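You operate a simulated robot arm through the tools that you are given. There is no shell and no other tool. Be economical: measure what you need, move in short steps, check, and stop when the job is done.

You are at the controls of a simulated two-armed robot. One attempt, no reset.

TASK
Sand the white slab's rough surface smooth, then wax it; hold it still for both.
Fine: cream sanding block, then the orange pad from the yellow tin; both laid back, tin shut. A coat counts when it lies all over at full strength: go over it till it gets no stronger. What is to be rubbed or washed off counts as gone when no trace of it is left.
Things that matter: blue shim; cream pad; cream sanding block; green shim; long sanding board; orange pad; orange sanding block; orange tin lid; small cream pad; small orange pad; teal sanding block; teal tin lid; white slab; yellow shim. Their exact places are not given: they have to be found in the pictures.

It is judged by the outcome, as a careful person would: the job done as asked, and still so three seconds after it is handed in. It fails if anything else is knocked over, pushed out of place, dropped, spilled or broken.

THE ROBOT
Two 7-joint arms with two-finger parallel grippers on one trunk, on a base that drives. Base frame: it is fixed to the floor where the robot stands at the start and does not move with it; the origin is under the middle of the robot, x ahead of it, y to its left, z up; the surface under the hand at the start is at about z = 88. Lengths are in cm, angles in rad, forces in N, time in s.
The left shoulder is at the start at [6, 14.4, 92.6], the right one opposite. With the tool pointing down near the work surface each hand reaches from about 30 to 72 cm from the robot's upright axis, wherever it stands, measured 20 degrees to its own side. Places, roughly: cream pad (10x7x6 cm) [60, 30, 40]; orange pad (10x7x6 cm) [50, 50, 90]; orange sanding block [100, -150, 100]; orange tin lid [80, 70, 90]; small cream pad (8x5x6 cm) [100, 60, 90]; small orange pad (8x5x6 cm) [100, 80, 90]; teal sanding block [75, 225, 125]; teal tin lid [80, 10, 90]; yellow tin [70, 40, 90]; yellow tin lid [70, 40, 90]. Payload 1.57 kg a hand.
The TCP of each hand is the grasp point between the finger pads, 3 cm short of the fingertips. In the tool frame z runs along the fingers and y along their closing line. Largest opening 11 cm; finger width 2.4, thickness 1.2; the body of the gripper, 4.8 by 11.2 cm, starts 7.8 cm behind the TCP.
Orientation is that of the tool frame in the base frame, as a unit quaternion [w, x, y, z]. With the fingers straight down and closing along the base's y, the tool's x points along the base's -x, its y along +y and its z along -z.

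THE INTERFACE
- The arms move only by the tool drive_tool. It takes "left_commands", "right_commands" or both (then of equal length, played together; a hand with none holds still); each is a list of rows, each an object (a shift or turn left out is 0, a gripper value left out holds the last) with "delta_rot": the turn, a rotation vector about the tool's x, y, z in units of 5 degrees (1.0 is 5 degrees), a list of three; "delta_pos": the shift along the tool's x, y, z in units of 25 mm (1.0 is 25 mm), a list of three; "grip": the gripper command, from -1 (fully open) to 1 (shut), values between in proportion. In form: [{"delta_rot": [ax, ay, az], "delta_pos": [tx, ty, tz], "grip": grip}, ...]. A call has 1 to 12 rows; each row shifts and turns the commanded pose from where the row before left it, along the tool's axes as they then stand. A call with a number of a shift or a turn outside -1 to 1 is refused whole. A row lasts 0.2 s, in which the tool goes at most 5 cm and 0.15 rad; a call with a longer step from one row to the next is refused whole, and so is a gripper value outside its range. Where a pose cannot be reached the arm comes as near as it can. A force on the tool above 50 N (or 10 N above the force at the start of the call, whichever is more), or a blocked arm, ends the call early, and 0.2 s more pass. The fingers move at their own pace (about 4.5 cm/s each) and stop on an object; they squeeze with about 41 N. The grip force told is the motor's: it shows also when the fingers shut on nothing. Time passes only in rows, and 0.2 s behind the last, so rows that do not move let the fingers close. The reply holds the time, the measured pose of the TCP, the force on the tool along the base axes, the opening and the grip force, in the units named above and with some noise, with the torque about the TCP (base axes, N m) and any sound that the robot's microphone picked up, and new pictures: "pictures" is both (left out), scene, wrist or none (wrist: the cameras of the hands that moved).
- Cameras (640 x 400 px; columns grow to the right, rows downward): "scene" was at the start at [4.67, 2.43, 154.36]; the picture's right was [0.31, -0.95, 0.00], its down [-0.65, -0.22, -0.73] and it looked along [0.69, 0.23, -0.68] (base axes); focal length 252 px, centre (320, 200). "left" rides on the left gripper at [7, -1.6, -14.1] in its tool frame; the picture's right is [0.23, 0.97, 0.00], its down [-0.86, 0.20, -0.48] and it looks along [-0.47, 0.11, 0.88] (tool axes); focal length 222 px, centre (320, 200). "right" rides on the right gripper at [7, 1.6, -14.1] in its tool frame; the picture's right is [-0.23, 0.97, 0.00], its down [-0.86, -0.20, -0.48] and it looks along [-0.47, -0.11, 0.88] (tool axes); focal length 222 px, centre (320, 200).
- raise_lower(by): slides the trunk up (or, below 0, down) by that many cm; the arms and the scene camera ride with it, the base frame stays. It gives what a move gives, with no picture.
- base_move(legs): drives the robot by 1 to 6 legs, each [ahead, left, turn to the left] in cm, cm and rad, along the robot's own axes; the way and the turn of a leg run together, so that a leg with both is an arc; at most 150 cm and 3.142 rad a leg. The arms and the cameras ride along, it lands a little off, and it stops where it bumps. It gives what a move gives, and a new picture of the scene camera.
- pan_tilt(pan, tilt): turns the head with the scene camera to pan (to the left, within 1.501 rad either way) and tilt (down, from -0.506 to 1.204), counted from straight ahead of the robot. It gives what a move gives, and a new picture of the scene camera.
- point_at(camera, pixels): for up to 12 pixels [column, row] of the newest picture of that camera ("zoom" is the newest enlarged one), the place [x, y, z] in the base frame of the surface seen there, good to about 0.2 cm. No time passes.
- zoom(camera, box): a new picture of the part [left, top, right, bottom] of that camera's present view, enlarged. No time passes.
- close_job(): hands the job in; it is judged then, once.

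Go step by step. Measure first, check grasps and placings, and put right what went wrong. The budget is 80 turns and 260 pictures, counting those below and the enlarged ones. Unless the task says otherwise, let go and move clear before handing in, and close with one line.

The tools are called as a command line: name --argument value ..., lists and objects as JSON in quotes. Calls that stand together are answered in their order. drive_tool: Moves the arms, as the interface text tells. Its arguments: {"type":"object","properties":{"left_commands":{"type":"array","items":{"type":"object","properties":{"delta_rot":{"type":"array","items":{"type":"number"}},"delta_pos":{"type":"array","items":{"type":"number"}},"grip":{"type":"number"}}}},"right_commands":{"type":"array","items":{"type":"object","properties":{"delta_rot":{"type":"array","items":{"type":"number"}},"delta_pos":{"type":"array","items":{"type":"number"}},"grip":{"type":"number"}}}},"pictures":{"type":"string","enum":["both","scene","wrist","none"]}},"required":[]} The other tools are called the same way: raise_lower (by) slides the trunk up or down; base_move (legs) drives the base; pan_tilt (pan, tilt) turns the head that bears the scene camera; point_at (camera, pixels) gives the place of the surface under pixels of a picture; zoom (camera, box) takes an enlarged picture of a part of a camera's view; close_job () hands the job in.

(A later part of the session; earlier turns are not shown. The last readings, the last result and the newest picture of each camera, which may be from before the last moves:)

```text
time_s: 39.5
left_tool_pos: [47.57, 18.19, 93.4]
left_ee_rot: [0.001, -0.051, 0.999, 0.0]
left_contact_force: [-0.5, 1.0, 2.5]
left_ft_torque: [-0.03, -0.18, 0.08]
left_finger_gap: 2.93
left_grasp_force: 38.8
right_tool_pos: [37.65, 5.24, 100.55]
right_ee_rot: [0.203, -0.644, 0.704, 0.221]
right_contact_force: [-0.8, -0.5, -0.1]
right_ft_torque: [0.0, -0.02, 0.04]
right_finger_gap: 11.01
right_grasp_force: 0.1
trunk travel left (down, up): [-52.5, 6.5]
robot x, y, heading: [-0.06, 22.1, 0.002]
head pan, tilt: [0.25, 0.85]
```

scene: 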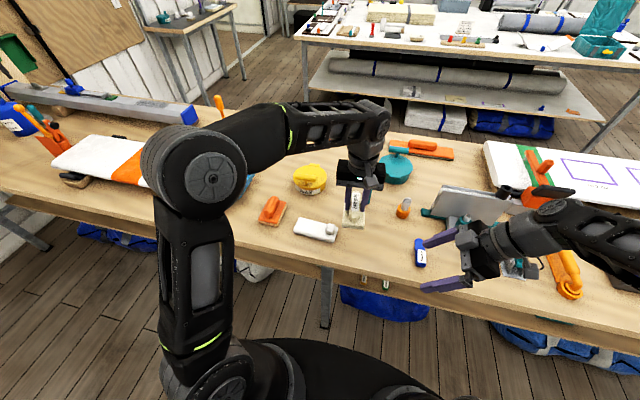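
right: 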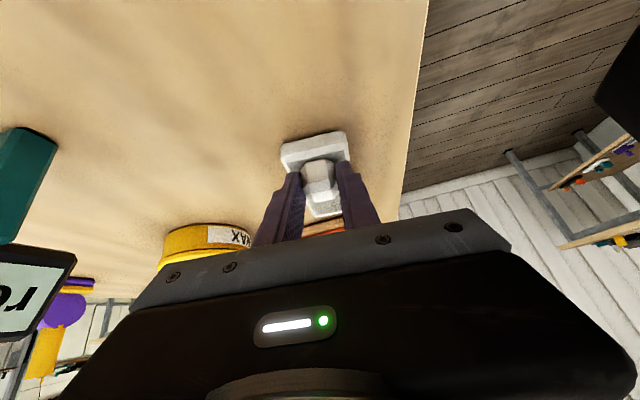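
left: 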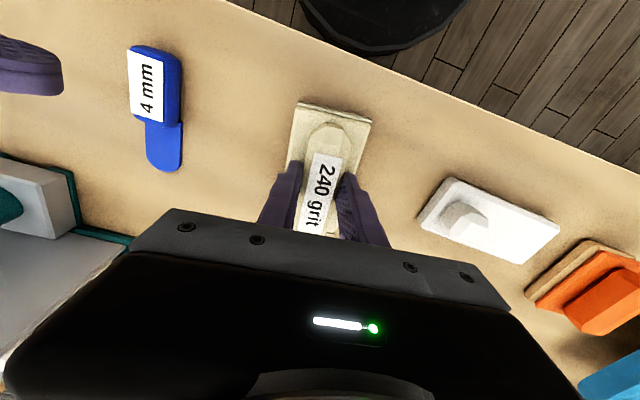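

Block rests (2.5 N). Release and lift the left hand, then look at the block and the tin.

drive_tool --left_commands '[{"grip": -1}, {"grip": -1}, {"grip": -1}, {"grip": -1}, {"delta_pos": [0, 0, -1]}, {"delta_pos": [0, 0, -1]}, {"delta_pos": [0, 0, -1]}, {"delta_pos": [0, 0, -1]}, {"delta_pos": [0, 1, -1], "delta_rot": [0, 0, 1]}, {"delta_pos": [0, 1, 0], "delta_rot": [0, 0, 0.2]}, {"delta_pos": [0, 1, 0]}, {"delta_pos": [0, 1, 0]}]' --pictures "scene"

drive_tool --left_commands '[{"delta_pos": [0, 1, 0]}, {"delta_pos": [0, 1, 0]}, {"delta_pos": [0, 1, 0]}, {"delta_pos": [0, 1, 0]}, {"delta_pos": [0, 1, 0]}, {"delta_pos": [0, 1, 0]}, {}]' --pictures "both"

```text
time_s: 42.1
left_tool_pos: [47.17, 28.29, 105.7]
left_ee_rot: [0.001, 0.001, 1.0, 0.001]
left_contact_force: [0.2, 0.2, -0.3]
left_ft_torque: [-0.01, 0.02, 0.03]
left_finger_gap: 11.0
left_grasp_force: 0.1
right_tool_pos: [37.71, 5.25, 100.35]
right_ee_rot: [0.203, -0.644, 0.704, 0.221]
right_contact_force: [-0.2, 0.7, -0.1]
right_ft_torque: [0.01, -0.02, 0.0]
right_finger_gap: 10.99
right_grasp_force: 0.0
trunk travel left (down, up): [-52.5, 6.5]
robot x, y, heading: [0.06, 21.54, -0.001]
head pan, tilt: [0.25, 0.85]
```

scene: 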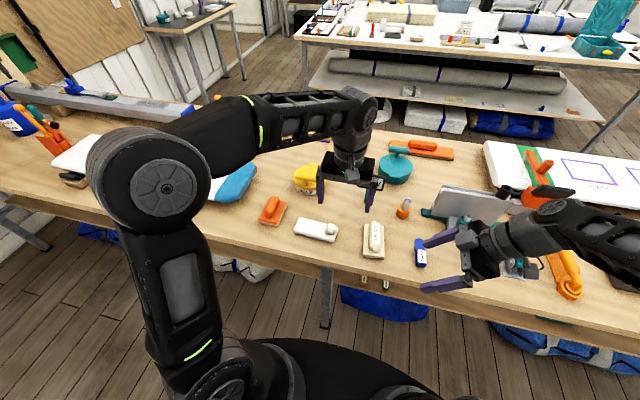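

```text
time_s: 43.7
left_tool_pos: [47.08, 43.2, 105.93]
left_ee_rot: [0.001, 0.001, 1.0, 0.001]
left_contact_force: [-0.2, 0.9, 0.0]
left_ft_torque: [0.0, -0.02, -0.02]
left_finger_gap: 11.02
left_grasp_force: 0.1
right_tool_pos: [37.71, 5.21, 100.44]
right_ee_rot: [0.204, -0.644, 0.703, 0.222]
right_contact_force: [-1.5, -0.3, -1.0]
right_ft_torque: [-0.01, -0.03, -0.02]
right_finger_gap: 11.0
right_grasp_force: 0.0
trunk travel left (down, up): [-52.5, 6.5]
robot x, y, heading: [0.21, 21.77, -0.004]
head pan, tilt: [0.25, 0.85]
```

scene: 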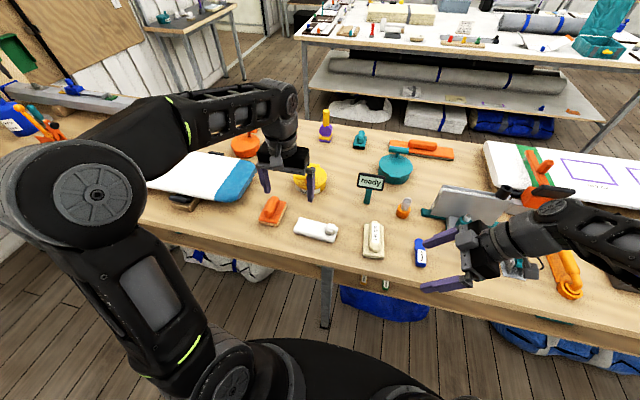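
left: 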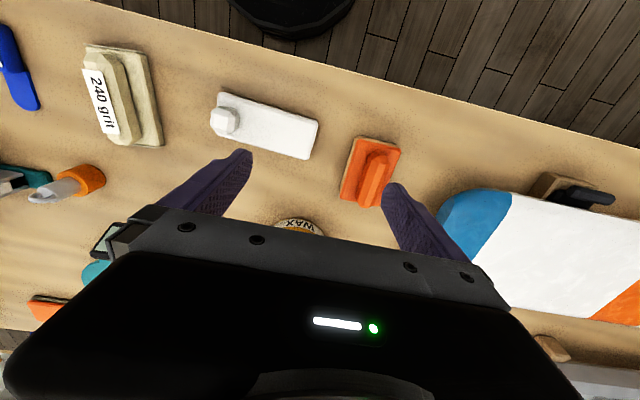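

Everything in place so far (block at (372,240), slab clean). Raise the right hand a bit, then drive ahead 10 cm so the left can swing the tin's lid.

drive_tool --right_commands '[{"delta_pos": [-1, 0, 0]}, {"delta_pos": [-1, 0, 0]}, {"delta_pos": [-1, 0, 0]}, {"delta_pos": [-1, 0, 0]}, {}]' --pictures "none"

base_move --legs '[[10, 0, 0]]'

zoom --camera "scene" --box '[220, 120, 420, 280]'

```text
time_s: 44.9
left_tool_pos: [47.21, 43.08, 105.95]
left_ee_rot: [0.0, 0.0, 1.0, 0.0]
left_contact_force: [-0.5, 0.8, -0.1]
left_ft_torque: [-0.01, 0.02, -0.01]
left_finger_gap: 10.99
left_grasp_force: 0.2
right_tool_pos: [38.63, 13.22, 106.12]
right_ee_rot: [0.203, -0.643, 0.704, 0.221]
right_contact_force: [0.0, -0.2, -0.1]
right_ft_torque: [0.02, -0.01, 0.04]
right_finger_gap: 11.02
right_grasp_force: 0.1
trunk travel left (down, up): [-52.5, 6.5]
robot x, y, heading: [-0.02, 21.8, -0.002]
head pan, tilt: [0.25, 0.85]
```

```text
time_s: 46.1
left_tool_pos: [57.37, 43.13, 105.79]
left_ee_rot: [0.0, 0.001, 1.0, 0.0]
left_contact_force: [0.3, -0.5, -0.4]
left_ft_torque: [0.03, 0.03, -0.06]
left_finger_gap: 10.98
left_grasp_force: 0.0
right_tool_pos: [48.72, 13.23, 106.05]
right_ee_rot: [0.203, -0.644, 0.704, 0.223]
right_contact_force: [0.6, -1.0, 0.1]
right_ft_torque: [0.02, 0.03, 0.01]
right_finger_gap: 11.0
right_grasp_force: 0.0
trunk travel left (down, up): [-52.5, 6.5]
robot x, y, heading: [9.88, 21.9, -0.006]
head pan, tilt: [0.25, 0.85]
```

scene: 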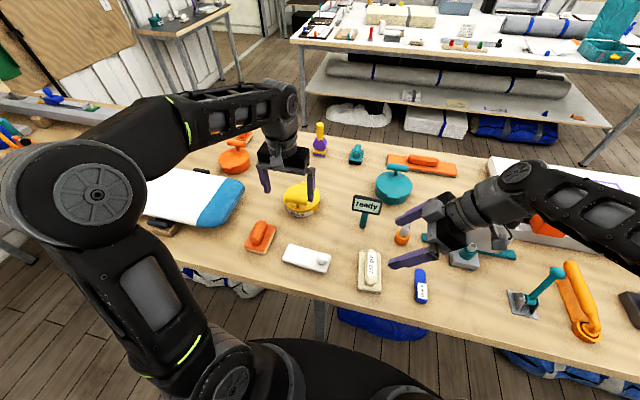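

```text
2.50 times, centred on (320, 200) of scene
```

zoom: 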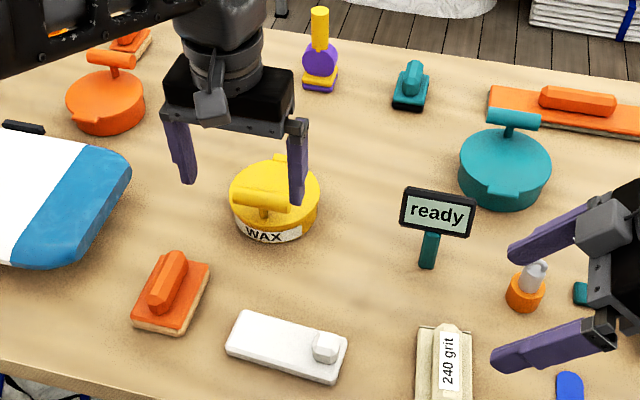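

Drove ahead fine. Measure the tin's handle up close.

zoom --camera "scene" --box '[275, 170, 335, 225]'

zoom --camera "left" --box '[220, 90, 420, 215]'

```text
7.27 times, centred on (305, 198) of scene
```

zoom: 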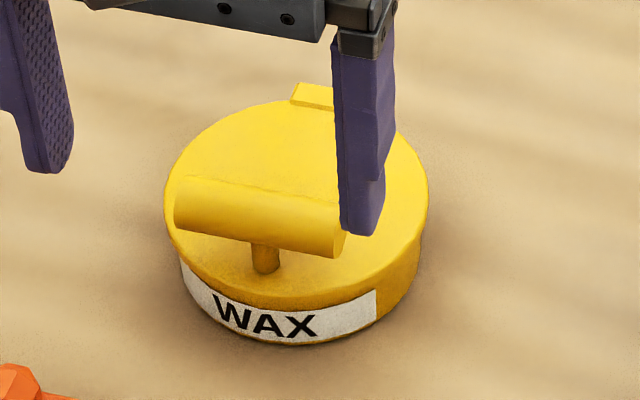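

```text
3.20 times, centred on (320, 152) of left
```

zoom: 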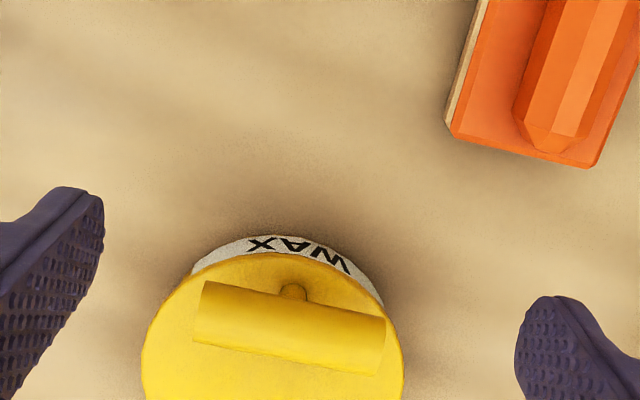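

Measure bar ends (205,312)/(382,348), plus lid rim points.

point_at --camera "zoom" --pixels '[[206, 310], [380, 346], [293, 328], [295, 290], [290, 350], [300, 305], [160, 330], [395, 340], [270, 262], [150, 370], [398, 390], [330, 390]]'

```text
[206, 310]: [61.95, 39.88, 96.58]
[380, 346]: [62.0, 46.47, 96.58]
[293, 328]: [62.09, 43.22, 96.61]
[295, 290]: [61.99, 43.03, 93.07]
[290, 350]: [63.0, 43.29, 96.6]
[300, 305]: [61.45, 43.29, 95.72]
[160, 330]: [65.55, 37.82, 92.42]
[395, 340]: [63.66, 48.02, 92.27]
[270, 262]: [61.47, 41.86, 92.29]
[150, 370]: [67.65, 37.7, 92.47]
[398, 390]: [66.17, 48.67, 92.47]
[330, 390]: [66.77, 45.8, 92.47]
```

Bar runs along y at (62.1,43.2), z 95.7, 7 cm long. Grip its two ends so it can pivot, then test-lift along a hinge-like arc.

drive_tool --left_commands '[{"delta_pos": [-0.94, 0.04, 0]}, {"delta_pos": [-0.94, 0, 0.5]}, {"delta_pos": [0, 0, 1]}, {"delta_pos": [0, 0, 1]}, {"delta_pos": [0, 0, 1]}, {"delta_pos": [0, 0, 0.48]}, {}, {"grip": 1}, {"grip": 1}, {"grip": 1}, {"grip": 1}]' --pictures "none"

drive_tool --left_commands '[{"delta_pos": [-0.06, 0, -0.3]}, {"delta_pos": [-0.1, 0, -0.3]}, {}]' --pictures "both"

zoom --camera "scene" --box '[260, 150, 350, 230]'

```text
time_s: 48.5
left_tool_pos: [61.6, 43.11, 95.93]
left_ee_rot: [0.0, 0.001, 1.0, 0.001]
left_contact_force: [0.0, -0.2, -2.7]
left_ft_torque: [-0.02, 0.18, 0.09]
left_finger_gap: 9.29
left_grasp_force: 40.8
right_tool_pos: [48.55, 13.15, 106.19]
right_ee_rot: [0.204, -0.643, 0.705, 0.221]
right_contact_force: [0.4, -0.2, -0.8]
right_ft_torque: [-0.02, -0.01, -0.02]
right_finger_gap: 11.0
right_grasp_force: 0.0
trunk travel left (down, up): [-52.5, 6.5]
robot x, y, heading: [9.93, 21.77, -0.002]
head pan, tilt: [0.25, 0.85]
```

```text
time_s: 49.3
left_tool_pos: [62.23, 43.25, 97.28]
left_ee_rot: [-0.002, 0.002, 1.0, 0.0]
left_contact_force: [-0.7, -3.5, -12.5]
left_ft_torque: [0.03, 1.32, -0.18]
left_finger_gap: 9.3
left_grasp_force: 45.2
right_tool_pos: [48.66, 13.2, 106.19]
right_ee_rot: [0.203, -0.643, 0.704, 0.223]
right_contact_force: [-0.5, 0.4, 0.8]
right_ft_torque: [-0.01, -0.01, 0.01]
right_finger_gap: 11.02
right_grasp_force: 0.0
trunk travel left (down, up): [-52.5, 6.5]
robot x, y, heading: [10.07, 21.99, -0.002]
head pan, tilt: [0.25, 0.85]
```

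scene: 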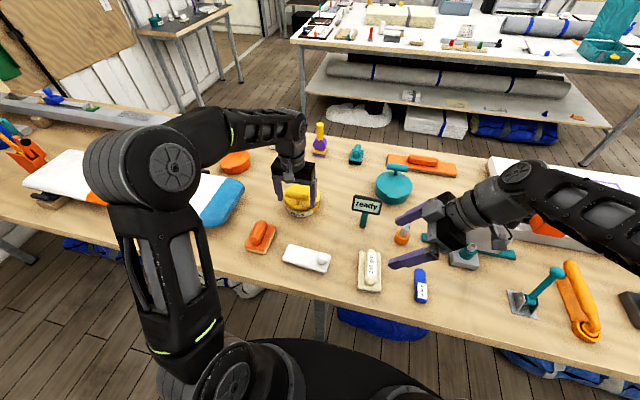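
left: 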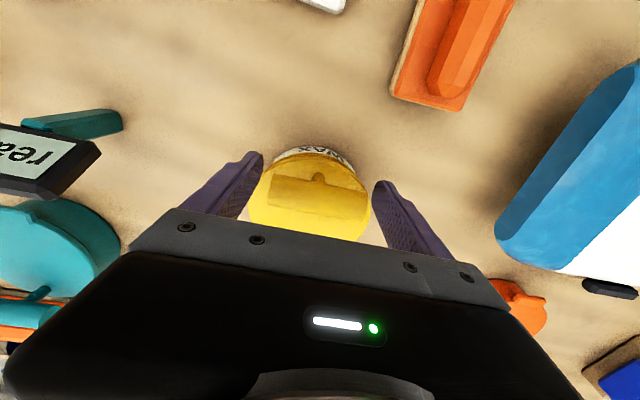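

```text
5.00 times, centred on (305, 190) of scene
```

zoom: 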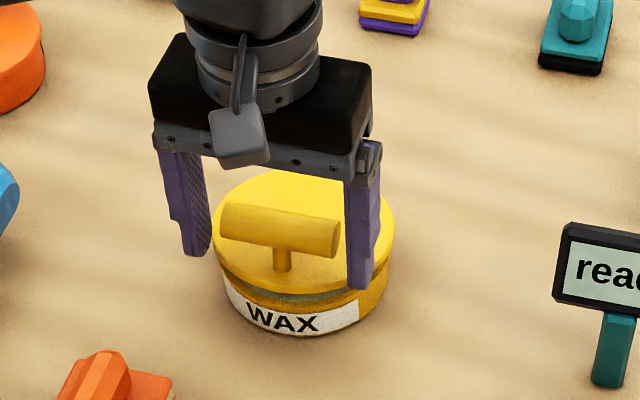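

The fingers caught the lid rim (gap 9.3) and lifting shows a seam under the lid front. Look closer at it.

zoom --camera "scene" --box '[280, 180, 330, 220]'

point_at --camera "zoom" --pixels '[[250, 155], [200, 280], [60, 170], [330, 130], [200, 320], [80, 260]]'

```text
10.00 times, centred on (305, 200) of scene
```

zoom: 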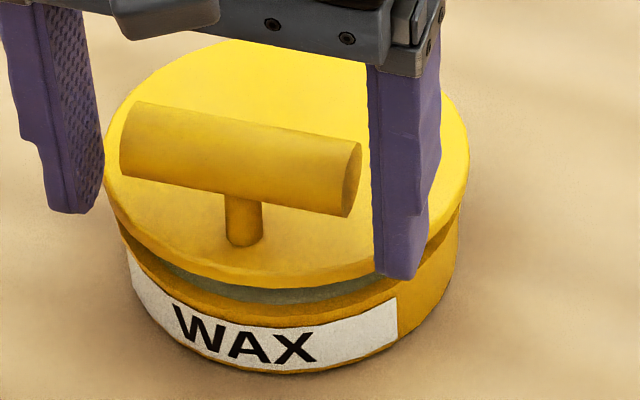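

```text
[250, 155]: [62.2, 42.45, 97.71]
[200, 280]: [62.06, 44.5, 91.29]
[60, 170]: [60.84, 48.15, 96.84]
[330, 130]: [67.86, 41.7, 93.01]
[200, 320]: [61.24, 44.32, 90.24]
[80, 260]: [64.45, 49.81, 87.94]
```

Confirmed hinged at the back. I lower it, regrip higher on the bar ends only (flat ends, clear of the rim).

drive_tool --left_commands '[{"delta_pos": [0.1, 0, 0.3]}, {"delta_pos": [0.06, 0, 0.3]}, {}, {"grip": -1}, {"grip": -1}, {"delta_pos": [-0.16, 0.02, -0.46]}, {}, {"grip": 1}, {"grip": 1}, {"grip": 1}, {"grip": 1}]' --pictures "none"

zoom --camera "scene" --box '[270, 165, 340, 220]'

```text
time_s: 51.7
left_tool_pos: [62.26, 43.17, 97.01]
left_ee_rot: [0.001, 0.002, 1.0, 0.0]
left_contact_force: [0.2, -2.8, -0.8]
left_ft_torque: [-0.21, -0.03, -0.14]
left_finger_gap: 9.29
left_grasp_force: 41.2
right_tool_pos: [48.62, 13.21, 106.23]
right_ee_rot: [0.203, -0.644, 0.703, 0.223]
right_contact_force: [-0.4, -0.3, -0.2]
right_ft_torque: [0.02, 0.0, 0.02]
right_finger_gap: 11.0
right_grasp_force: 0.1
trunk travel left (down, up): [-52.5, 6.5]
robot x, y, heading: [9.87, 22.1, -0.004]
head pan, tilt: [0.25, 0.85]
```

```text
7.27 times, centred on (305, 192) of scene
```

zoom: 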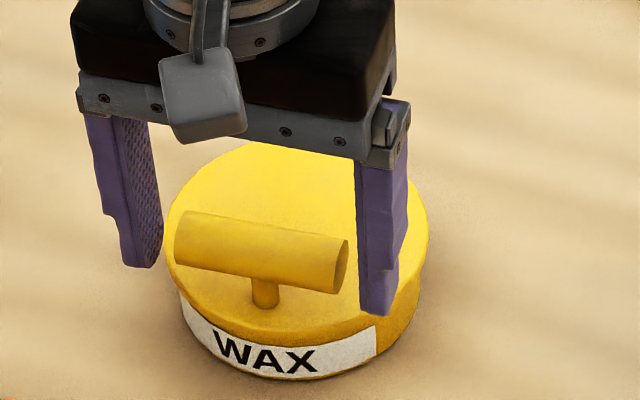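

The fingers again meet the handle at 9.3 cm and grip. Swing up to ~40° along the arc and check.

drive_tool --left_commands '[{"delta_pos": [-0.1, 0, -0.35]}, {"delta_pos": [-0.1, 0, -0.35]}, {"delta_pos": [-0.16, 0, -0.33]}, {"delta_pos": [-0.16, 0, -0.33]}, {"delta_pos": [-0.21, 0, -0.3]}, {"delta_pos": [-0.21, 0, -0.3]}, {"delta_pos": [-0.26, 0, -0.26]}, {"delta_pos": [-0.26, 0, -0.26]}, {}]' --pictures "both"

zoom --camera "scene" --box '[270, 145, 340, 220]'

```text
time_s: 53.7
left_tool_pos: [65.86, 43.27, 103.18]
left_ee_rot: [0.0, 0.001, 1.0, 0.001]
left_contact_force: [-7.6, -9.1, -8.6]
left_ft_torque: [-0.07, 1.43, -0.07]
left_finger_gap: 9.28
left_grasp_force: 44.8
right_tool_pos: [48.58, 13.16, 106.17]
right_ee_rot: [0.204, -0.644, 0.703, 0.222]
right_contact_force: [0.1, -0.8, 0.2]
right_ft_torque: [-0.02, 0.01, -0.01]
right_finger_gap: 10.98
right_grasp_force: 0.0
trunk travel left (down, up): [-52.5, 6.5]
robot x, y, heading: [10.07, 21.76, -0.002]
head pan, tilt: [0.25, 0.85]
```

scene: 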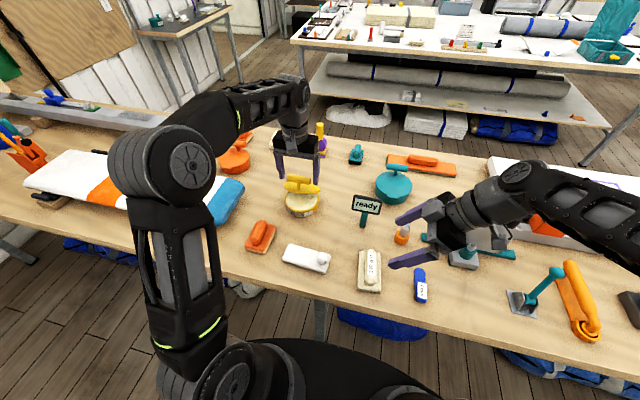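
left: 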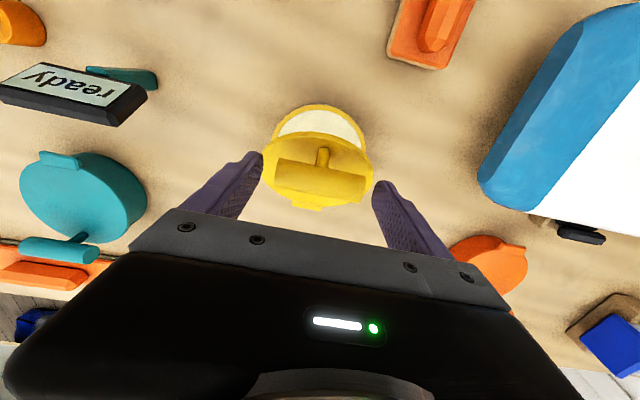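

```text
5.33 times, centred on (305, 182) of scene
```

zoom: 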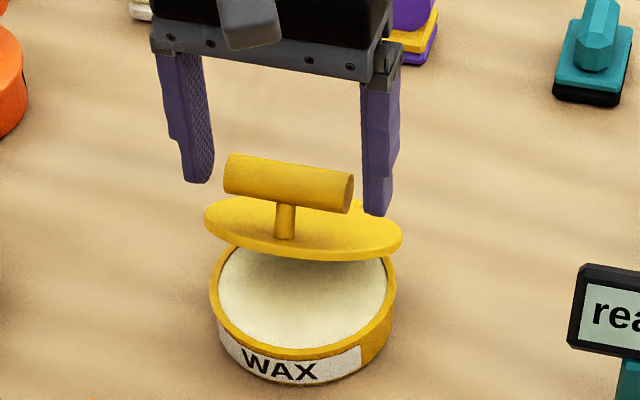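

Lid is open about 45° with wax visible. Continue the arc past upright.

drive_tool --left_commands '[{"delta_pos": [-0.3, 0, -0.2]}, {"delta_pos": [-0.3, 0, -0.2]}, {"delta_pos": [-0.34, 0, -0.15]}, {"delta_pos": [-0.34, 0, -0.15]}, {"delta_pos": [-0.36, 0, -0.09]}, {"delta_pos": [-0.36, 0, -0.09]}, {"delta_pos": [-0.37, 0, -0.03]}, {"delta_pos": [-0.37, 0, -0.03]}, {"delta_pos": [-0.37, 0, 0.04]}, {"delta_pos": [-0.37, 0, 0.04]}, {}]' --pictures "both"

zoom --camera "scene" --box '[270, 125, 350, 220]'

```text
time_s: 56.1
left_tool_pos: [70.06, 43.24, 105.09]
left_ee_rot: [0.003, 0.002, 1.0, 0.002]
left_contact_force: [-11.9, -2.7, 25.7]
left_ft_torque: [0.17, 0.6, -0.29]
left_finger_gap: 9.27
left_grasp_force: 44.8
left hand out of reach, approached as far as the arm can: row 5, 6, 8, 9, 10
right_tool_pos: [48.25, 13.2, 106.24]
right_ee_rot: [0.204, -0.644, 0.703, 0.221]
right_contact_force: [0.0, -0.5, -0.8]
right_ft_torque: [-0.05, -0.01, 0.02]
right_finger_gap: 11.02
right_grasp_force: 0.1
trunk travel left (down, up): [-52.5, 6.5]
robot x, y, heading: [10.11, 21.9, -0.001]
head pan, tilt: [0.25, 0.85]
```

scene: 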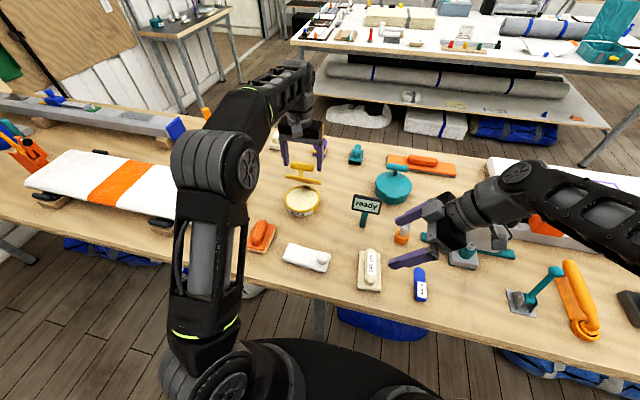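
left: 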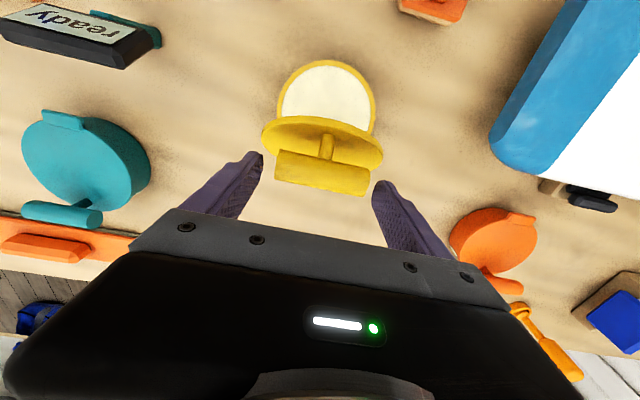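

```text
4.21 times, centred on (310, 172) of scene
```

zoom: 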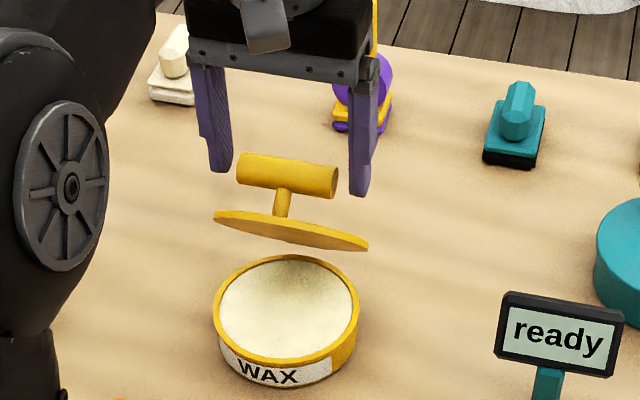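

Lid is at ~65° and the arm is at its reach limit; driving the base 5 cm ahead carries the lid past upright along nearly level arc.

base_move --legs '[[5, 0, 0]]'

zoom --camera "scene" --box '[270, 125, 350, 220]'

```text
time_s: 57.2
left_tool_pos: [74.88, 43.41, 104.5]
left_ee_rot: [0.0, 0.0, 1.0, 0.003]
left_contact_force: [-0.3, 0.2, 0.1]
left_ft_torque: [0.0, -0.02, 0.02]
left_finger_gap: 0.0
left_grasp_force: 21.5
right_tool_pos: [53.27, 13.09, 106.13]
right_ee_rot: [0.204, -0.643, 0.704, 0.222]
right_contact_force: [-0.2, 0.1, -0.3]
right_ft_torque: [-0.03, -0.03, -0.02]
right_finger_gap: 10.98
right_grasp_force: 0.1
trunk travel left (down, up): [-52.5, 6.5]
robot x, y, heading: [15.2, 21.62, -0.001]
head pan, tilt: [0.25, 0.85]
stopped in leg 1: the robot was blocked; the commanded pose is now the measured one
```

scene: 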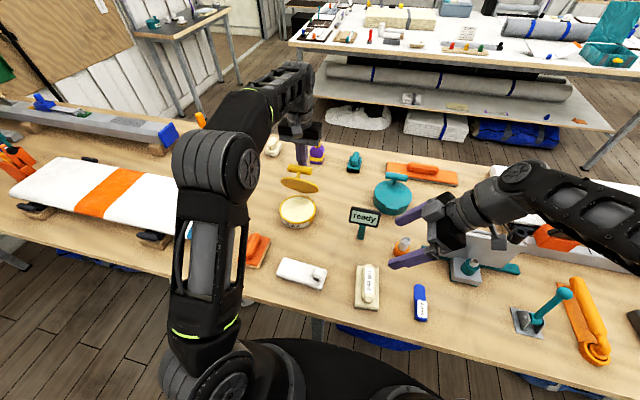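

```text
4.21 times, centred on (310, 172) of scene
```

zoom: 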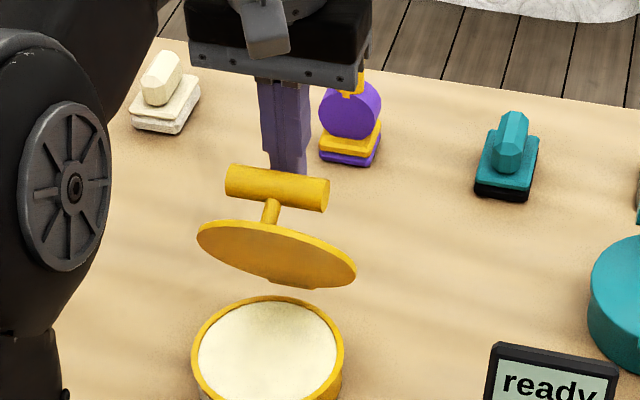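

The grip slipped off but the lid stands open by itself, its underside now visible. Measure the lid's lean.

point_at --camera "zoom" --pixels '[[230, 230], [300, 235], [280, 260], [310, 280], [240, 175], [315, 190], [275, 215], [265, 300], [265, 340], [205, 235], [345, 280], [285, 150]]'

drive_tool --left_commands '[{"delta_pos": [0, 0, -0.6]}, {"delta_pos": [0, 0, -0.6]}, {"delta_pos": [0, 0, -0.6]}]' --pictures "both"

```text
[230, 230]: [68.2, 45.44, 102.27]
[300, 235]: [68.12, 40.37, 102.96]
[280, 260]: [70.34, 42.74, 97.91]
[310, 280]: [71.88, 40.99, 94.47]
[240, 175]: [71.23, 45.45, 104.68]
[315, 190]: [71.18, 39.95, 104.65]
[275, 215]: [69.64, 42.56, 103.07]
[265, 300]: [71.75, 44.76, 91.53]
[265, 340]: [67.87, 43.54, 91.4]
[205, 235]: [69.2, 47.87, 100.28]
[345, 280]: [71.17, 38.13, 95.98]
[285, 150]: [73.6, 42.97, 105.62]
```

```text
time_s: 58.0
left_tool_pos: [75.1, 43.26, 104.48]
left_ee_rot: [0.0, 0.0, 1.0, 0.002]
left_contact_force: [-0.7, 0.3, -0.3]
left_ft_torque: [0.01, -0.02, 0.01]
left_finger_gap: 0.0
left_grasp_force: 21.1
left hand out of reach, approached as far as the arm can: row 1, 2, 3
right_tool_pos: [53.33, 13.19, 106.01]
right_ee_rot: [0.202, -0.644, 0.703, 0.222]
right_contact_force: [-0.3, -0.1, -0.8]
right_ft_torque: [0.03, 0.01, -0.02]
right_finger_gap: 11.02
right_grasp_force: 0.0
trunk travel left (down, up): [-52.5, 6.5]
robot x, y, heading: [14.99, 22.15, -0.008]
head pan, tilt: [0.25, 0.85]
```

scene: 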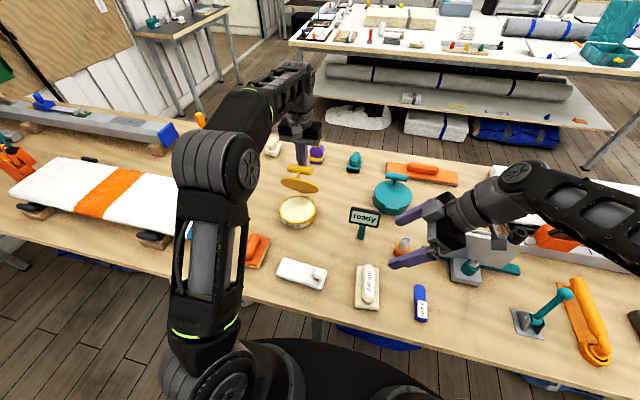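
left: 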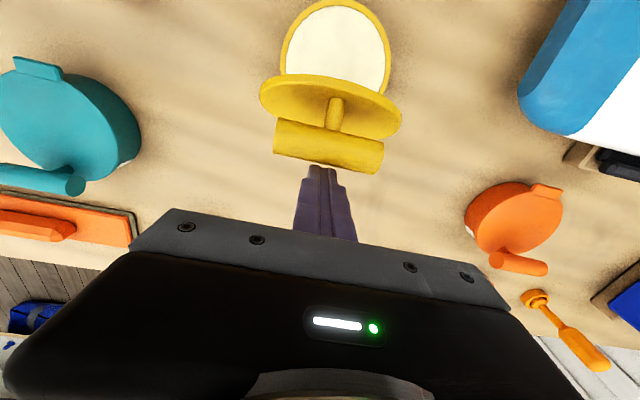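

Lid holds at about 65° on its own. I raise the trunk 6 cm to lift the hand clear over the bar (top 105.6), then bring the hand back in front.

raise_lower --by 6

drive_tool --left_commands '[{"delta_pos": [0.5, 0, 0]}, {"delta_pos": [1, 0, 0]}, {"delta_pos": [1, 0, 0]}, {"delta_pos": [1, 0, 0]}, {"delta_pos": [1, 0, 0]}, {"delta_pos": [1, 0, 0]}, {}]' --pictures "both"

zoom --camera "scene" --box '[250, 125, 360, 250]'

```text
time_s: 59.0
left_tool_pos: [75.11, 43.44, 110.43]
left_ee_rot: [-0.001, 0.0, 1.0, 0.002]
left_contact_force: [0.7, 0.5, -0.6]
left_ft_torque: [0.02, 0.02, 0.01]
left_finger_gap: 0.0
left_grasp_force: 21.5
right_tool_pos: [53.26, 13.21, 112.06]
right_ee_rot: [0.203, -0.643, 0.705, 0.221]
right_contact_force: [0.3, -0.6, -0.1]
right_ft_torque: [-0.02, 0.02, -0.02]
right_finger_gap: 10.98
right_grasp_force: 0.0
trunk travel left (down, up): [-58.5, 0.5]
robot x, y, heading: [14.89, 21.65, -0.002]
head pan, tilt: [0.25, 0.85]
```

```text
time_s: 60.6
left_tool_pos: [61.38, 43.34, 110.36]
left_ee_rot: [-0.001, 0.001, 1.0, 0.002]
left_contact_force: [0.1, -0.4, -0.6]
left_ft_torque: [-0.04, 0.01, 0.01]
left_finger_gap: 0.02
left_grasp_force: 21.2
right_tool_pos: [53.48, 13.26, 111.91]
right_ee_rot: [0.203, -0.643, 0.704, 0.222]
right_contact_force: [-1.3, -1.1, 0.3]
right_ft_torque: [-0.02, 0.0, 0.01]
right_finger_gap: 11.0
right_grasp_force: 0.0
trunk travel left (down, up): [-58.5, 0.5]
robot x, y, heading: [14.76, 21.67, -0.006]
head pan, tilt: [0.25, 0.85]
```

scene: 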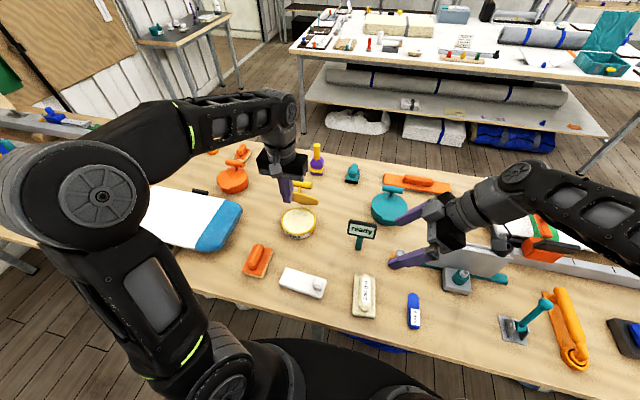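
left: 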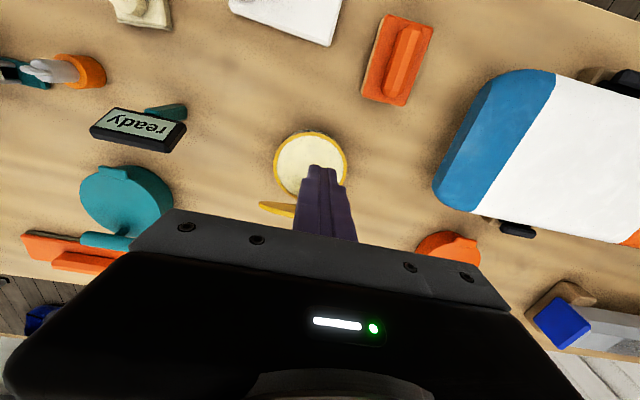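

```text
3.20 times, centred on (305, 188) of scene
```

zoom: 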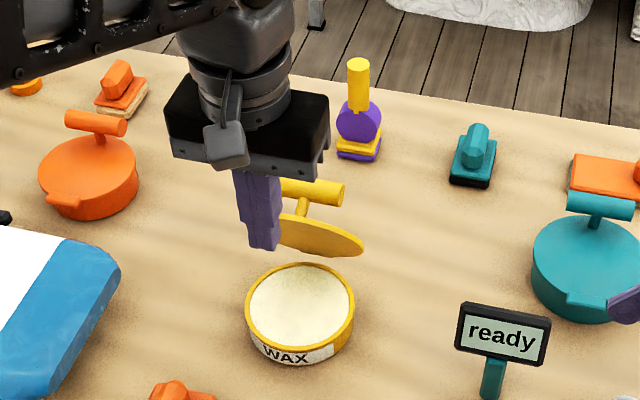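

Now push the lid's underside back with the closed fingertips: lower to z≈103.7 at x 62, then go +x.

drive_tool --left_commands '[{"delta_pos": [0, 0, 0.9]}, {"delta_pos": [0, 0, 0.9]}, {"delta_pos": [0, 0, 0.9]}, {"delta_pos": [-0.5, 0, 0]}, {"delta_pos": [-0.5, 0, 0]}, {"delta_pos": [-0.5, 0, 0]}, {"delta_pos": [-0.5, 0, 0]}, {"delta_pos": [-0.5, 0, 0]}, {"delta_pos": [-0.5, 0, 0]}, {"delta_pos": [-0.5, 0, 0]}, {"delta_pos": [-0.4, 0, 0]}, {}]' --pictures "both"

zoom --camera "scene" --box '[250, 125, 360, 250]'

```text
time_s: 63.2
left_tool_pos: [71.01, 43.35, 103.98]
left_ee_rot: [0.003, 0.0, 1.0, 0.001]
left_contact_force: [-4.0, 2.1, 32.5]
left_ft_torque: [-0.13, -0.43, 0.02]
left_finger_gap: 0.01
left_grasp_force: 21.3
right_tool_pos: [53.11, 13.2, 112.2]
right_ee_rot: [0.205, -0.644, 0.703, 0.221]
right_contact_force: [-0.6, 0.1, 0.1]
right_ft_torque: [0.02, 0.03, 0.01]
right_finger_gap: 11.02
right_grasp_force: 0.0
trunk travel left (down, up): [-58.5, 0.5]
robot x, y, heading: [15.05, 21.96, -0.001]
head pan, tilt: [0.25, 0.85]
```

scene: 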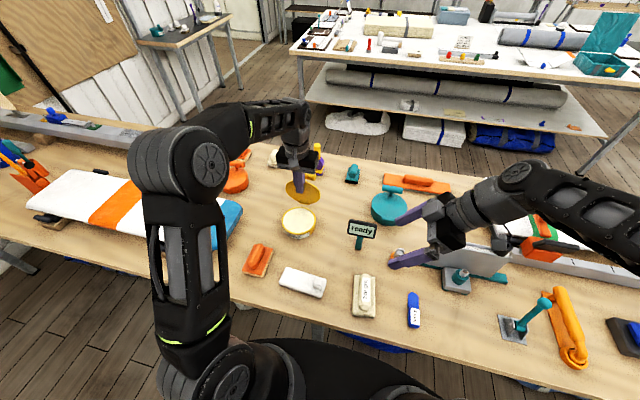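
left: 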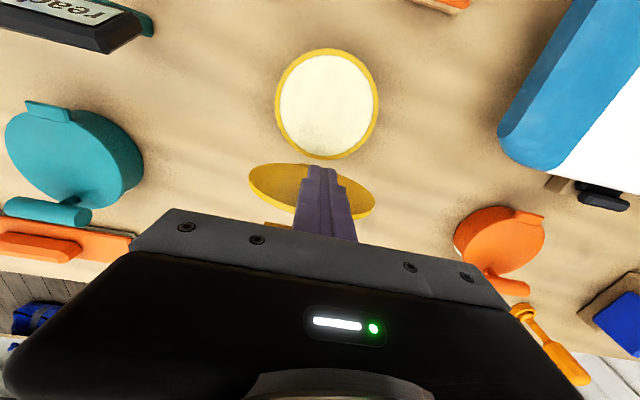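

```text
3.20 times, centred on (305, 188) of scene
```

zoom: 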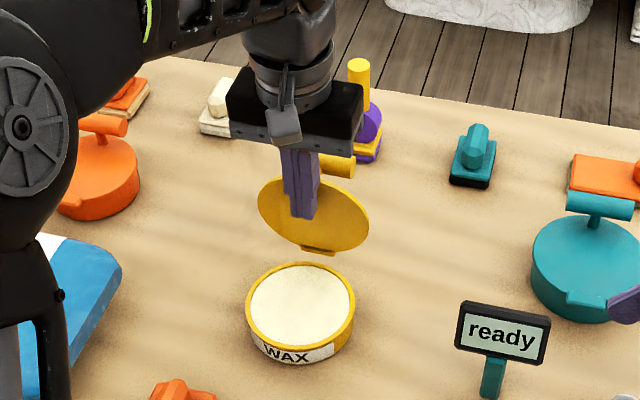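

Lid now looks about upright. Retract the hand and measure whether it stays.

drive_tool --left_commands '[{"delta_pos": [0.2, 0, -0.2]}, {"delta_pos": [0.5, 0, -0.4]}, {"delta_pos": [1, 0, 0]}, {"delta_pos": [1, 0, 0]}, {"delta_pos": [1, 0, 0]}, {"delta_pos": [1, 0, 0]}, {"delta_pos": [0.5, 0.5, 0], "grip": -1}, {"grip": -1}]' --pictures "both"

zoom --camera "scene" --box '[250, 150, 360, 250]'

point_at --camera "zoom" --pixels '[[300, 140], [310, 190], [300, 110], [260, 250], [350, 250], [300, 180], [290, 260], [300, 300], [250, 285], [345, 280], [300, 235], [340, 150]]'

```text
time_s: 65.0
left_tool_pos: [58.14, 44.49, 105.16]
left_ee_rot: [-0.001, 0.0, 1.0, 0.003]
left_contact_force: [0.4, -0.6, 0.3]
left_ft_torque: [0.01, -0.02, -0.01]
left_finger_gap: 4.97
left_grasp_force: 0.0
right_tool_pos: [53.27, 13.17, 111.93]
right_ee_rot: [0.203, -0.644, 0.704, 0.222]
right_contact_force: [0.2, -0.1, 0.2]
right_ft_torque: [-0.03, -0.03, -0.03]
right_finger_gap: 11.01
right_grasp_force: 0.1
trunk travel left (down, up): [-58.5, 0.5]
robot x, y, heading: [15.08, 21.99, 0.001]
head pan, tilt: [0.25, 0.85]
```

scene: 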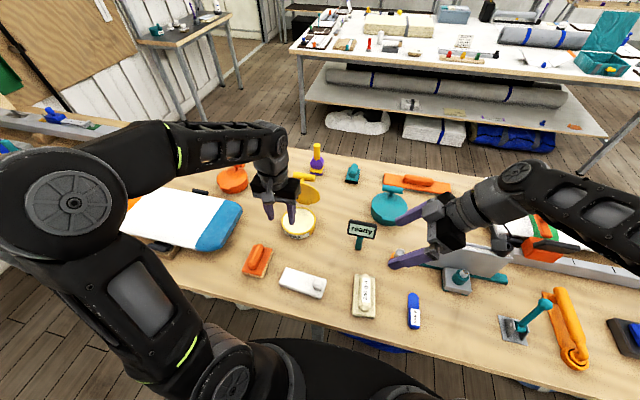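
left: 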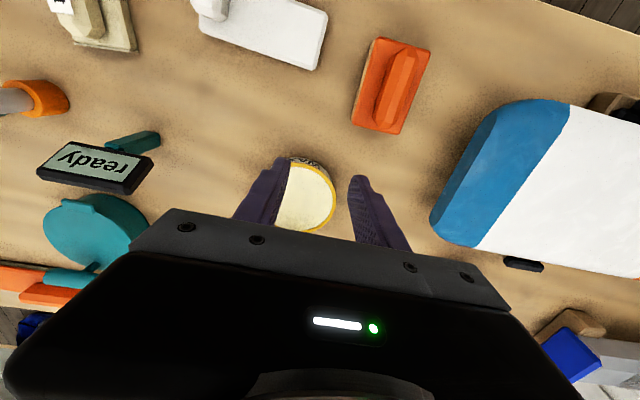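

```text
4.00 times, centred on (305, 200) of scene
```

zoom: 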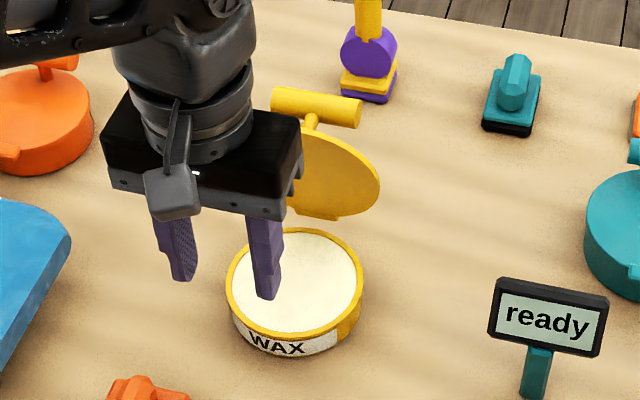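

```text
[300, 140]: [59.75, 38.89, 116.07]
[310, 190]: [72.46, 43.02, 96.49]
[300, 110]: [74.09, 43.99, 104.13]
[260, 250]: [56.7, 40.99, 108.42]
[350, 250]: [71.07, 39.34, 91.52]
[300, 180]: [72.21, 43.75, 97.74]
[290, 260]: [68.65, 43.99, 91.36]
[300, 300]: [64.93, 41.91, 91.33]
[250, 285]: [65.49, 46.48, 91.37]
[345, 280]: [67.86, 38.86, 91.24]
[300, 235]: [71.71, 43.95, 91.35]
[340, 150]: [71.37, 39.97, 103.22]
```

Lid stands at ~80° and holds; wax surface z≈91.35. I go back 7 cm and lower the trunk to the working setup, then measure the orange pad.

base_move --legs '[[-7, 0, 0]]'

raise_lower --by -5

zoom --camera "left" --box '[250, 60, 410, 180]'

zoom --camera "scene" --box '[220, 150, 380, 290]'

```text
time_s: 66.0
left_tool_pos: [51.04, 44.47, 105.24]
left_ee_rot: [0.0, 0.0, 1.0, 0.002]
left_contact_force: [-0.3, -0.5, 0.3]
left_ft_torque: [0.02, -0.05, -0.01]
left_finger_gap: 10.99
left_grasp_force: 0.0
right_tool_pos: [46.2, 13.14, 112.06]
right_ee_rot: [0.203, -0.644, 0.704, 0.221]
right_contact_force: [0.3, 0.8, 0.0]
right_ft_torque: [-0.04, -0.02, -0.03]
right_finger_gap: 11.02
right_grasp_force: 0.1
trunk travel left (down, up): [-58.5, 0.5]
robot x, y, heading: [8.07, 21.76, -0.004]
head pan, tilt: [0.25, 0.85]
```

scene: 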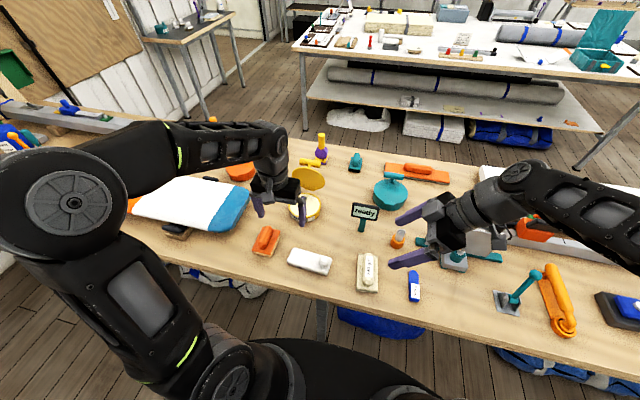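

```text
time_s: 66.9
left_tool_pos: [51.18, 44.57, 100.12]
left_ee_rot: [-0.001, 0.0, 1.0, 0.001]
left_contact_force: [0.0, 0.5, -0.2]
left_ft_torque: [0.0, 0.01, 0.02]
left_finger_gap: 11.0
left_grasp_force: 0.0
right_tool_pos: [46.28, 13.19, 107.07]
right_ee_rot: [0.202, -0.644, 0.704, 0.222]
right_contact_force: [0.7, 1.0, -0.2]
right_ft_torque: [0.01, 0.0, 0.01]
right_finger_gap: 10.99
right_grasp_force: 0.0
trunk travel left (down, up): [-53.5, 5.5]
robot x, y, heading: [7.72, 21.71, -0.001]
head pan, tilt: [0.25, 0.85]
```

```text
3.33 times, centred on (330, 120) of left
```

zoom: 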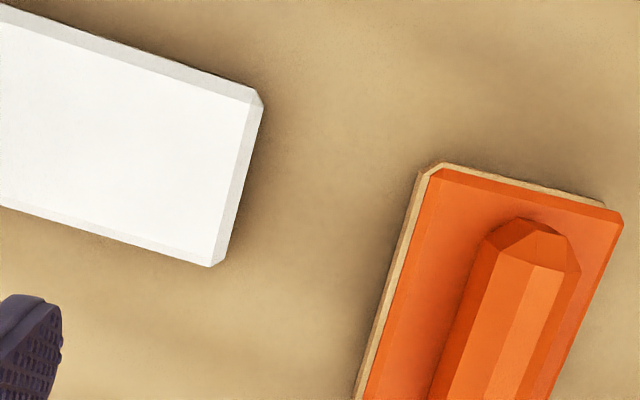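

```text
2.86 times, centred on (300, 220) of scene
```

zoom: 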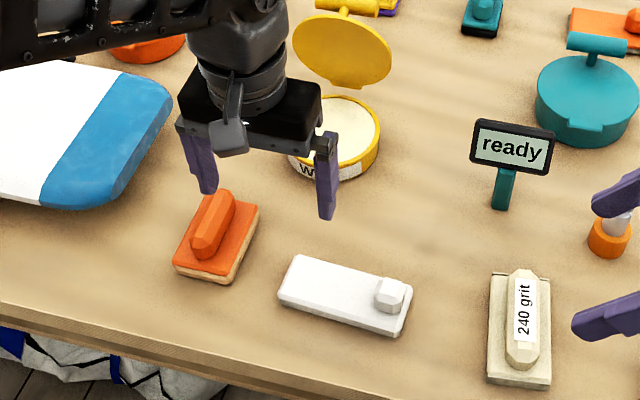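

Measure the orange pad from this scene zoom: handle ends (222,195),(202,245), pad corners.

point_at --camera "zoom" --pixels '[[225, 193], [200, 240], [213, 217], [178, 260], [230, 277], [256, 208], [205, 205], [230, 215], [205, 250], [386, 286], [300, 258], [405, 320]]'

point_at --camera "left" --pixels '[[405, 130], [391, 170], [415, 150], [380, 150], [398, 150], [385, 112], [432, 126], [360, 178]]'

```text
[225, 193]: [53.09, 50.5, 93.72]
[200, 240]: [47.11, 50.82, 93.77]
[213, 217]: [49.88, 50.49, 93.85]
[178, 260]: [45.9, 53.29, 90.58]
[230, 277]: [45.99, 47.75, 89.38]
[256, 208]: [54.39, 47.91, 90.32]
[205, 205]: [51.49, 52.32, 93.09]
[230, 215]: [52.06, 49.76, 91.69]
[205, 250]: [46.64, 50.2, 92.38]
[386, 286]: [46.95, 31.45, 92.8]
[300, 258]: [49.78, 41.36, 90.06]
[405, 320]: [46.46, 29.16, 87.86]
```

```text
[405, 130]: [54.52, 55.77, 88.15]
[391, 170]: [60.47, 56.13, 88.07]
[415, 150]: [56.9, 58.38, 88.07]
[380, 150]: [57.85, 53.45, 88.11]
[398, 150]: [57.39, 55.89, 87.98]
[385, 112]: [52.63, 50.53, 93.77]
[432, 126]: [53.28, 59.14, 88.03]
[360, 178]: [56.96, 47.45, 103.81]
```

Pad handle centre ≈(50.1,50.6), top 93.85. Grip it.

drive_tool --left_commands '[{"delta_pos": [0.2, 0.8, 0]}, {"delta_pos": [0.2, 0.8, 0]}, {"delta_pos": [0, 0.8, 0]}, {"delta_pos": [0, 0, 0.8]}, {"delta_pos": [0, 0, 0.8]}, {"delta_pos": [0, 0, 0.5]}, {"delta_pos": [0, 0, 0.22]}, {"grip": 1}, {"grip": 1}, {"grip": 1}, {"grip": 1}, {"grip": 1}]' --pictures "both"

```text
time_s: 69.5
left_tool_pos: [50.11, 50.7, 94.45]
left_ee_rot: [0.0, 0.0, 1.0, 0.002]
left_contact_force: [0.1, 0.7, 0.4]
left_ft_torque: [-0.01, 0.02, 0.0]
left_finger_gap: 2.47
left_grasp_force: 13.5
right_tool_pos: [46.33, 13.2, 107.03]
right_ee_rot: [0.202, -0.643, 0.704, 0.223]
right_contact_force: [-0.2, 0.2, -0.8]
right_ft_torque: [0.0, 0.02, 0.01]
right_finger_gap: 11.0
right_grasp_force: 0.0
trunk travel left (down, up): [-53.5, 5.5]
robot x, y, heading: [7.62, 21.9, 0.0]
head pan, tilt: [0.25, 0.85]
```

scene: 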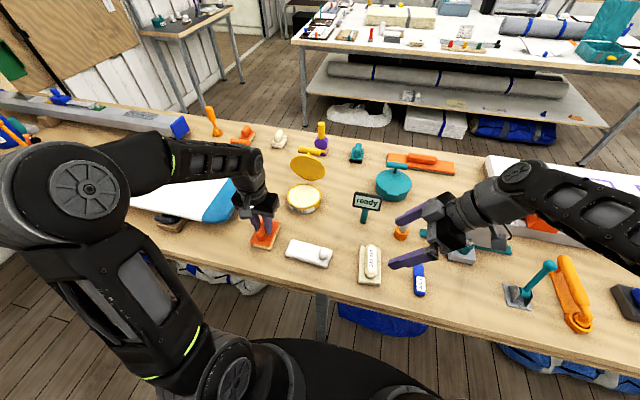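
left: 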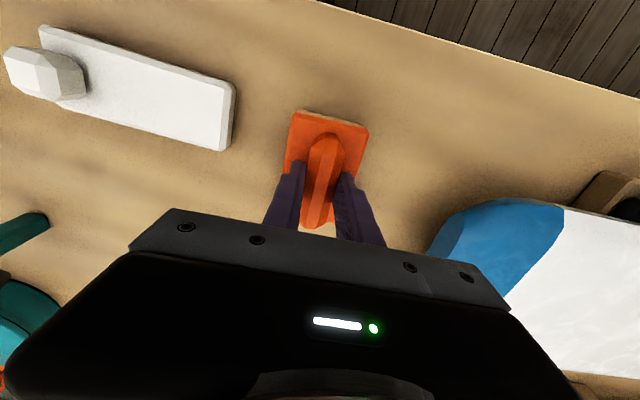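

Pad gripped (2.47 cm). Lift and carry it over the open tin, lowering to contact with the wax.

drive_tool --left_commands '[{"delta_pos": [0, 0, -1]}, {"delta_pos": [0, 0, -1]}, {"delta_pos": [0, 0, -1]}, {"delta_pos": [-0.93, -0.42, 0]}, {"delta_pos": [-0.93, -0.42, 0]}, {"delta_pos": [-0.93, -0.42, 0]}, {"delta_pos": [-0.93, -0.42, 0]}, {"delta_pos": [-0.93, -0.42, 0]}, {"delta_pos": [-0.93, -0.42, 0]}, {"delta_pos": [-0.9, -0.44, 0]}, {"delta_pos": [0, 0, 0.7]}, {"delta_pos": [0, 0, 0.6]}]' --pictures "both"

```text
time_s: 72.1
left_tool_pos: [66.35, 43.28, 98.62]
left_ee_rot: [-0.001, 0.0, 1.0, 0.003]
left_contact_force: [0.8, -1.0, 0.2]
left_ft_torque: [-0.04, 0.01, 0.01]
left_finger_gap: 2.4
left_grasp_force: 35.5
right_tool_pos: [46.42, 13.23, 107.19]
right_ee_rot: [0.203, -0.643, 0.704, 0.222]
right_contact_force: [0.3, -1.0, -0.3]
right_ft_torque: [0.0, 0.03, -0.02]
right_finger_gap: 10.99
right_grasp_force: 0.1
trunk travel left (down, up): [-53.5, 5.5]
robot x, y, heading: [7.56, 21.86, 0.001]
head pan, tilt: [0.25, 0.85]
```

scene: 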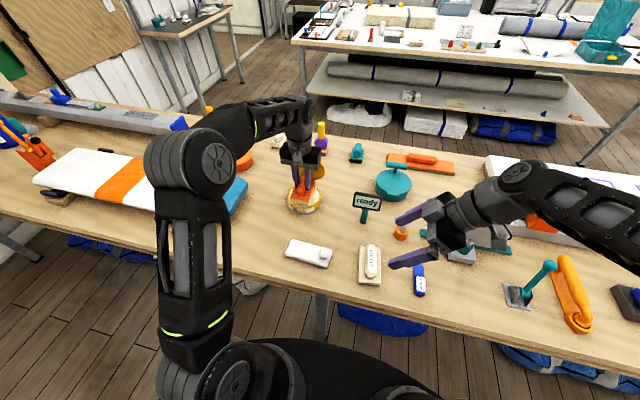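
left: 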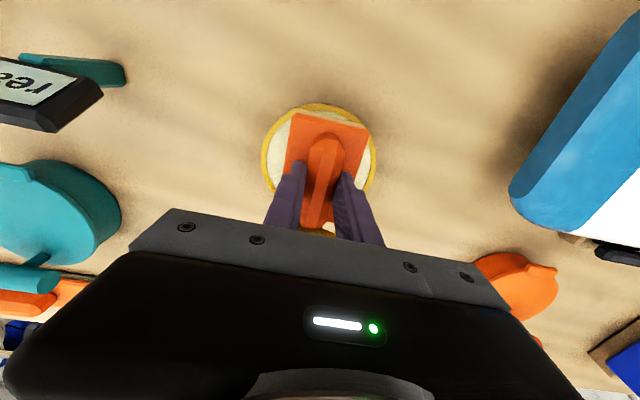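

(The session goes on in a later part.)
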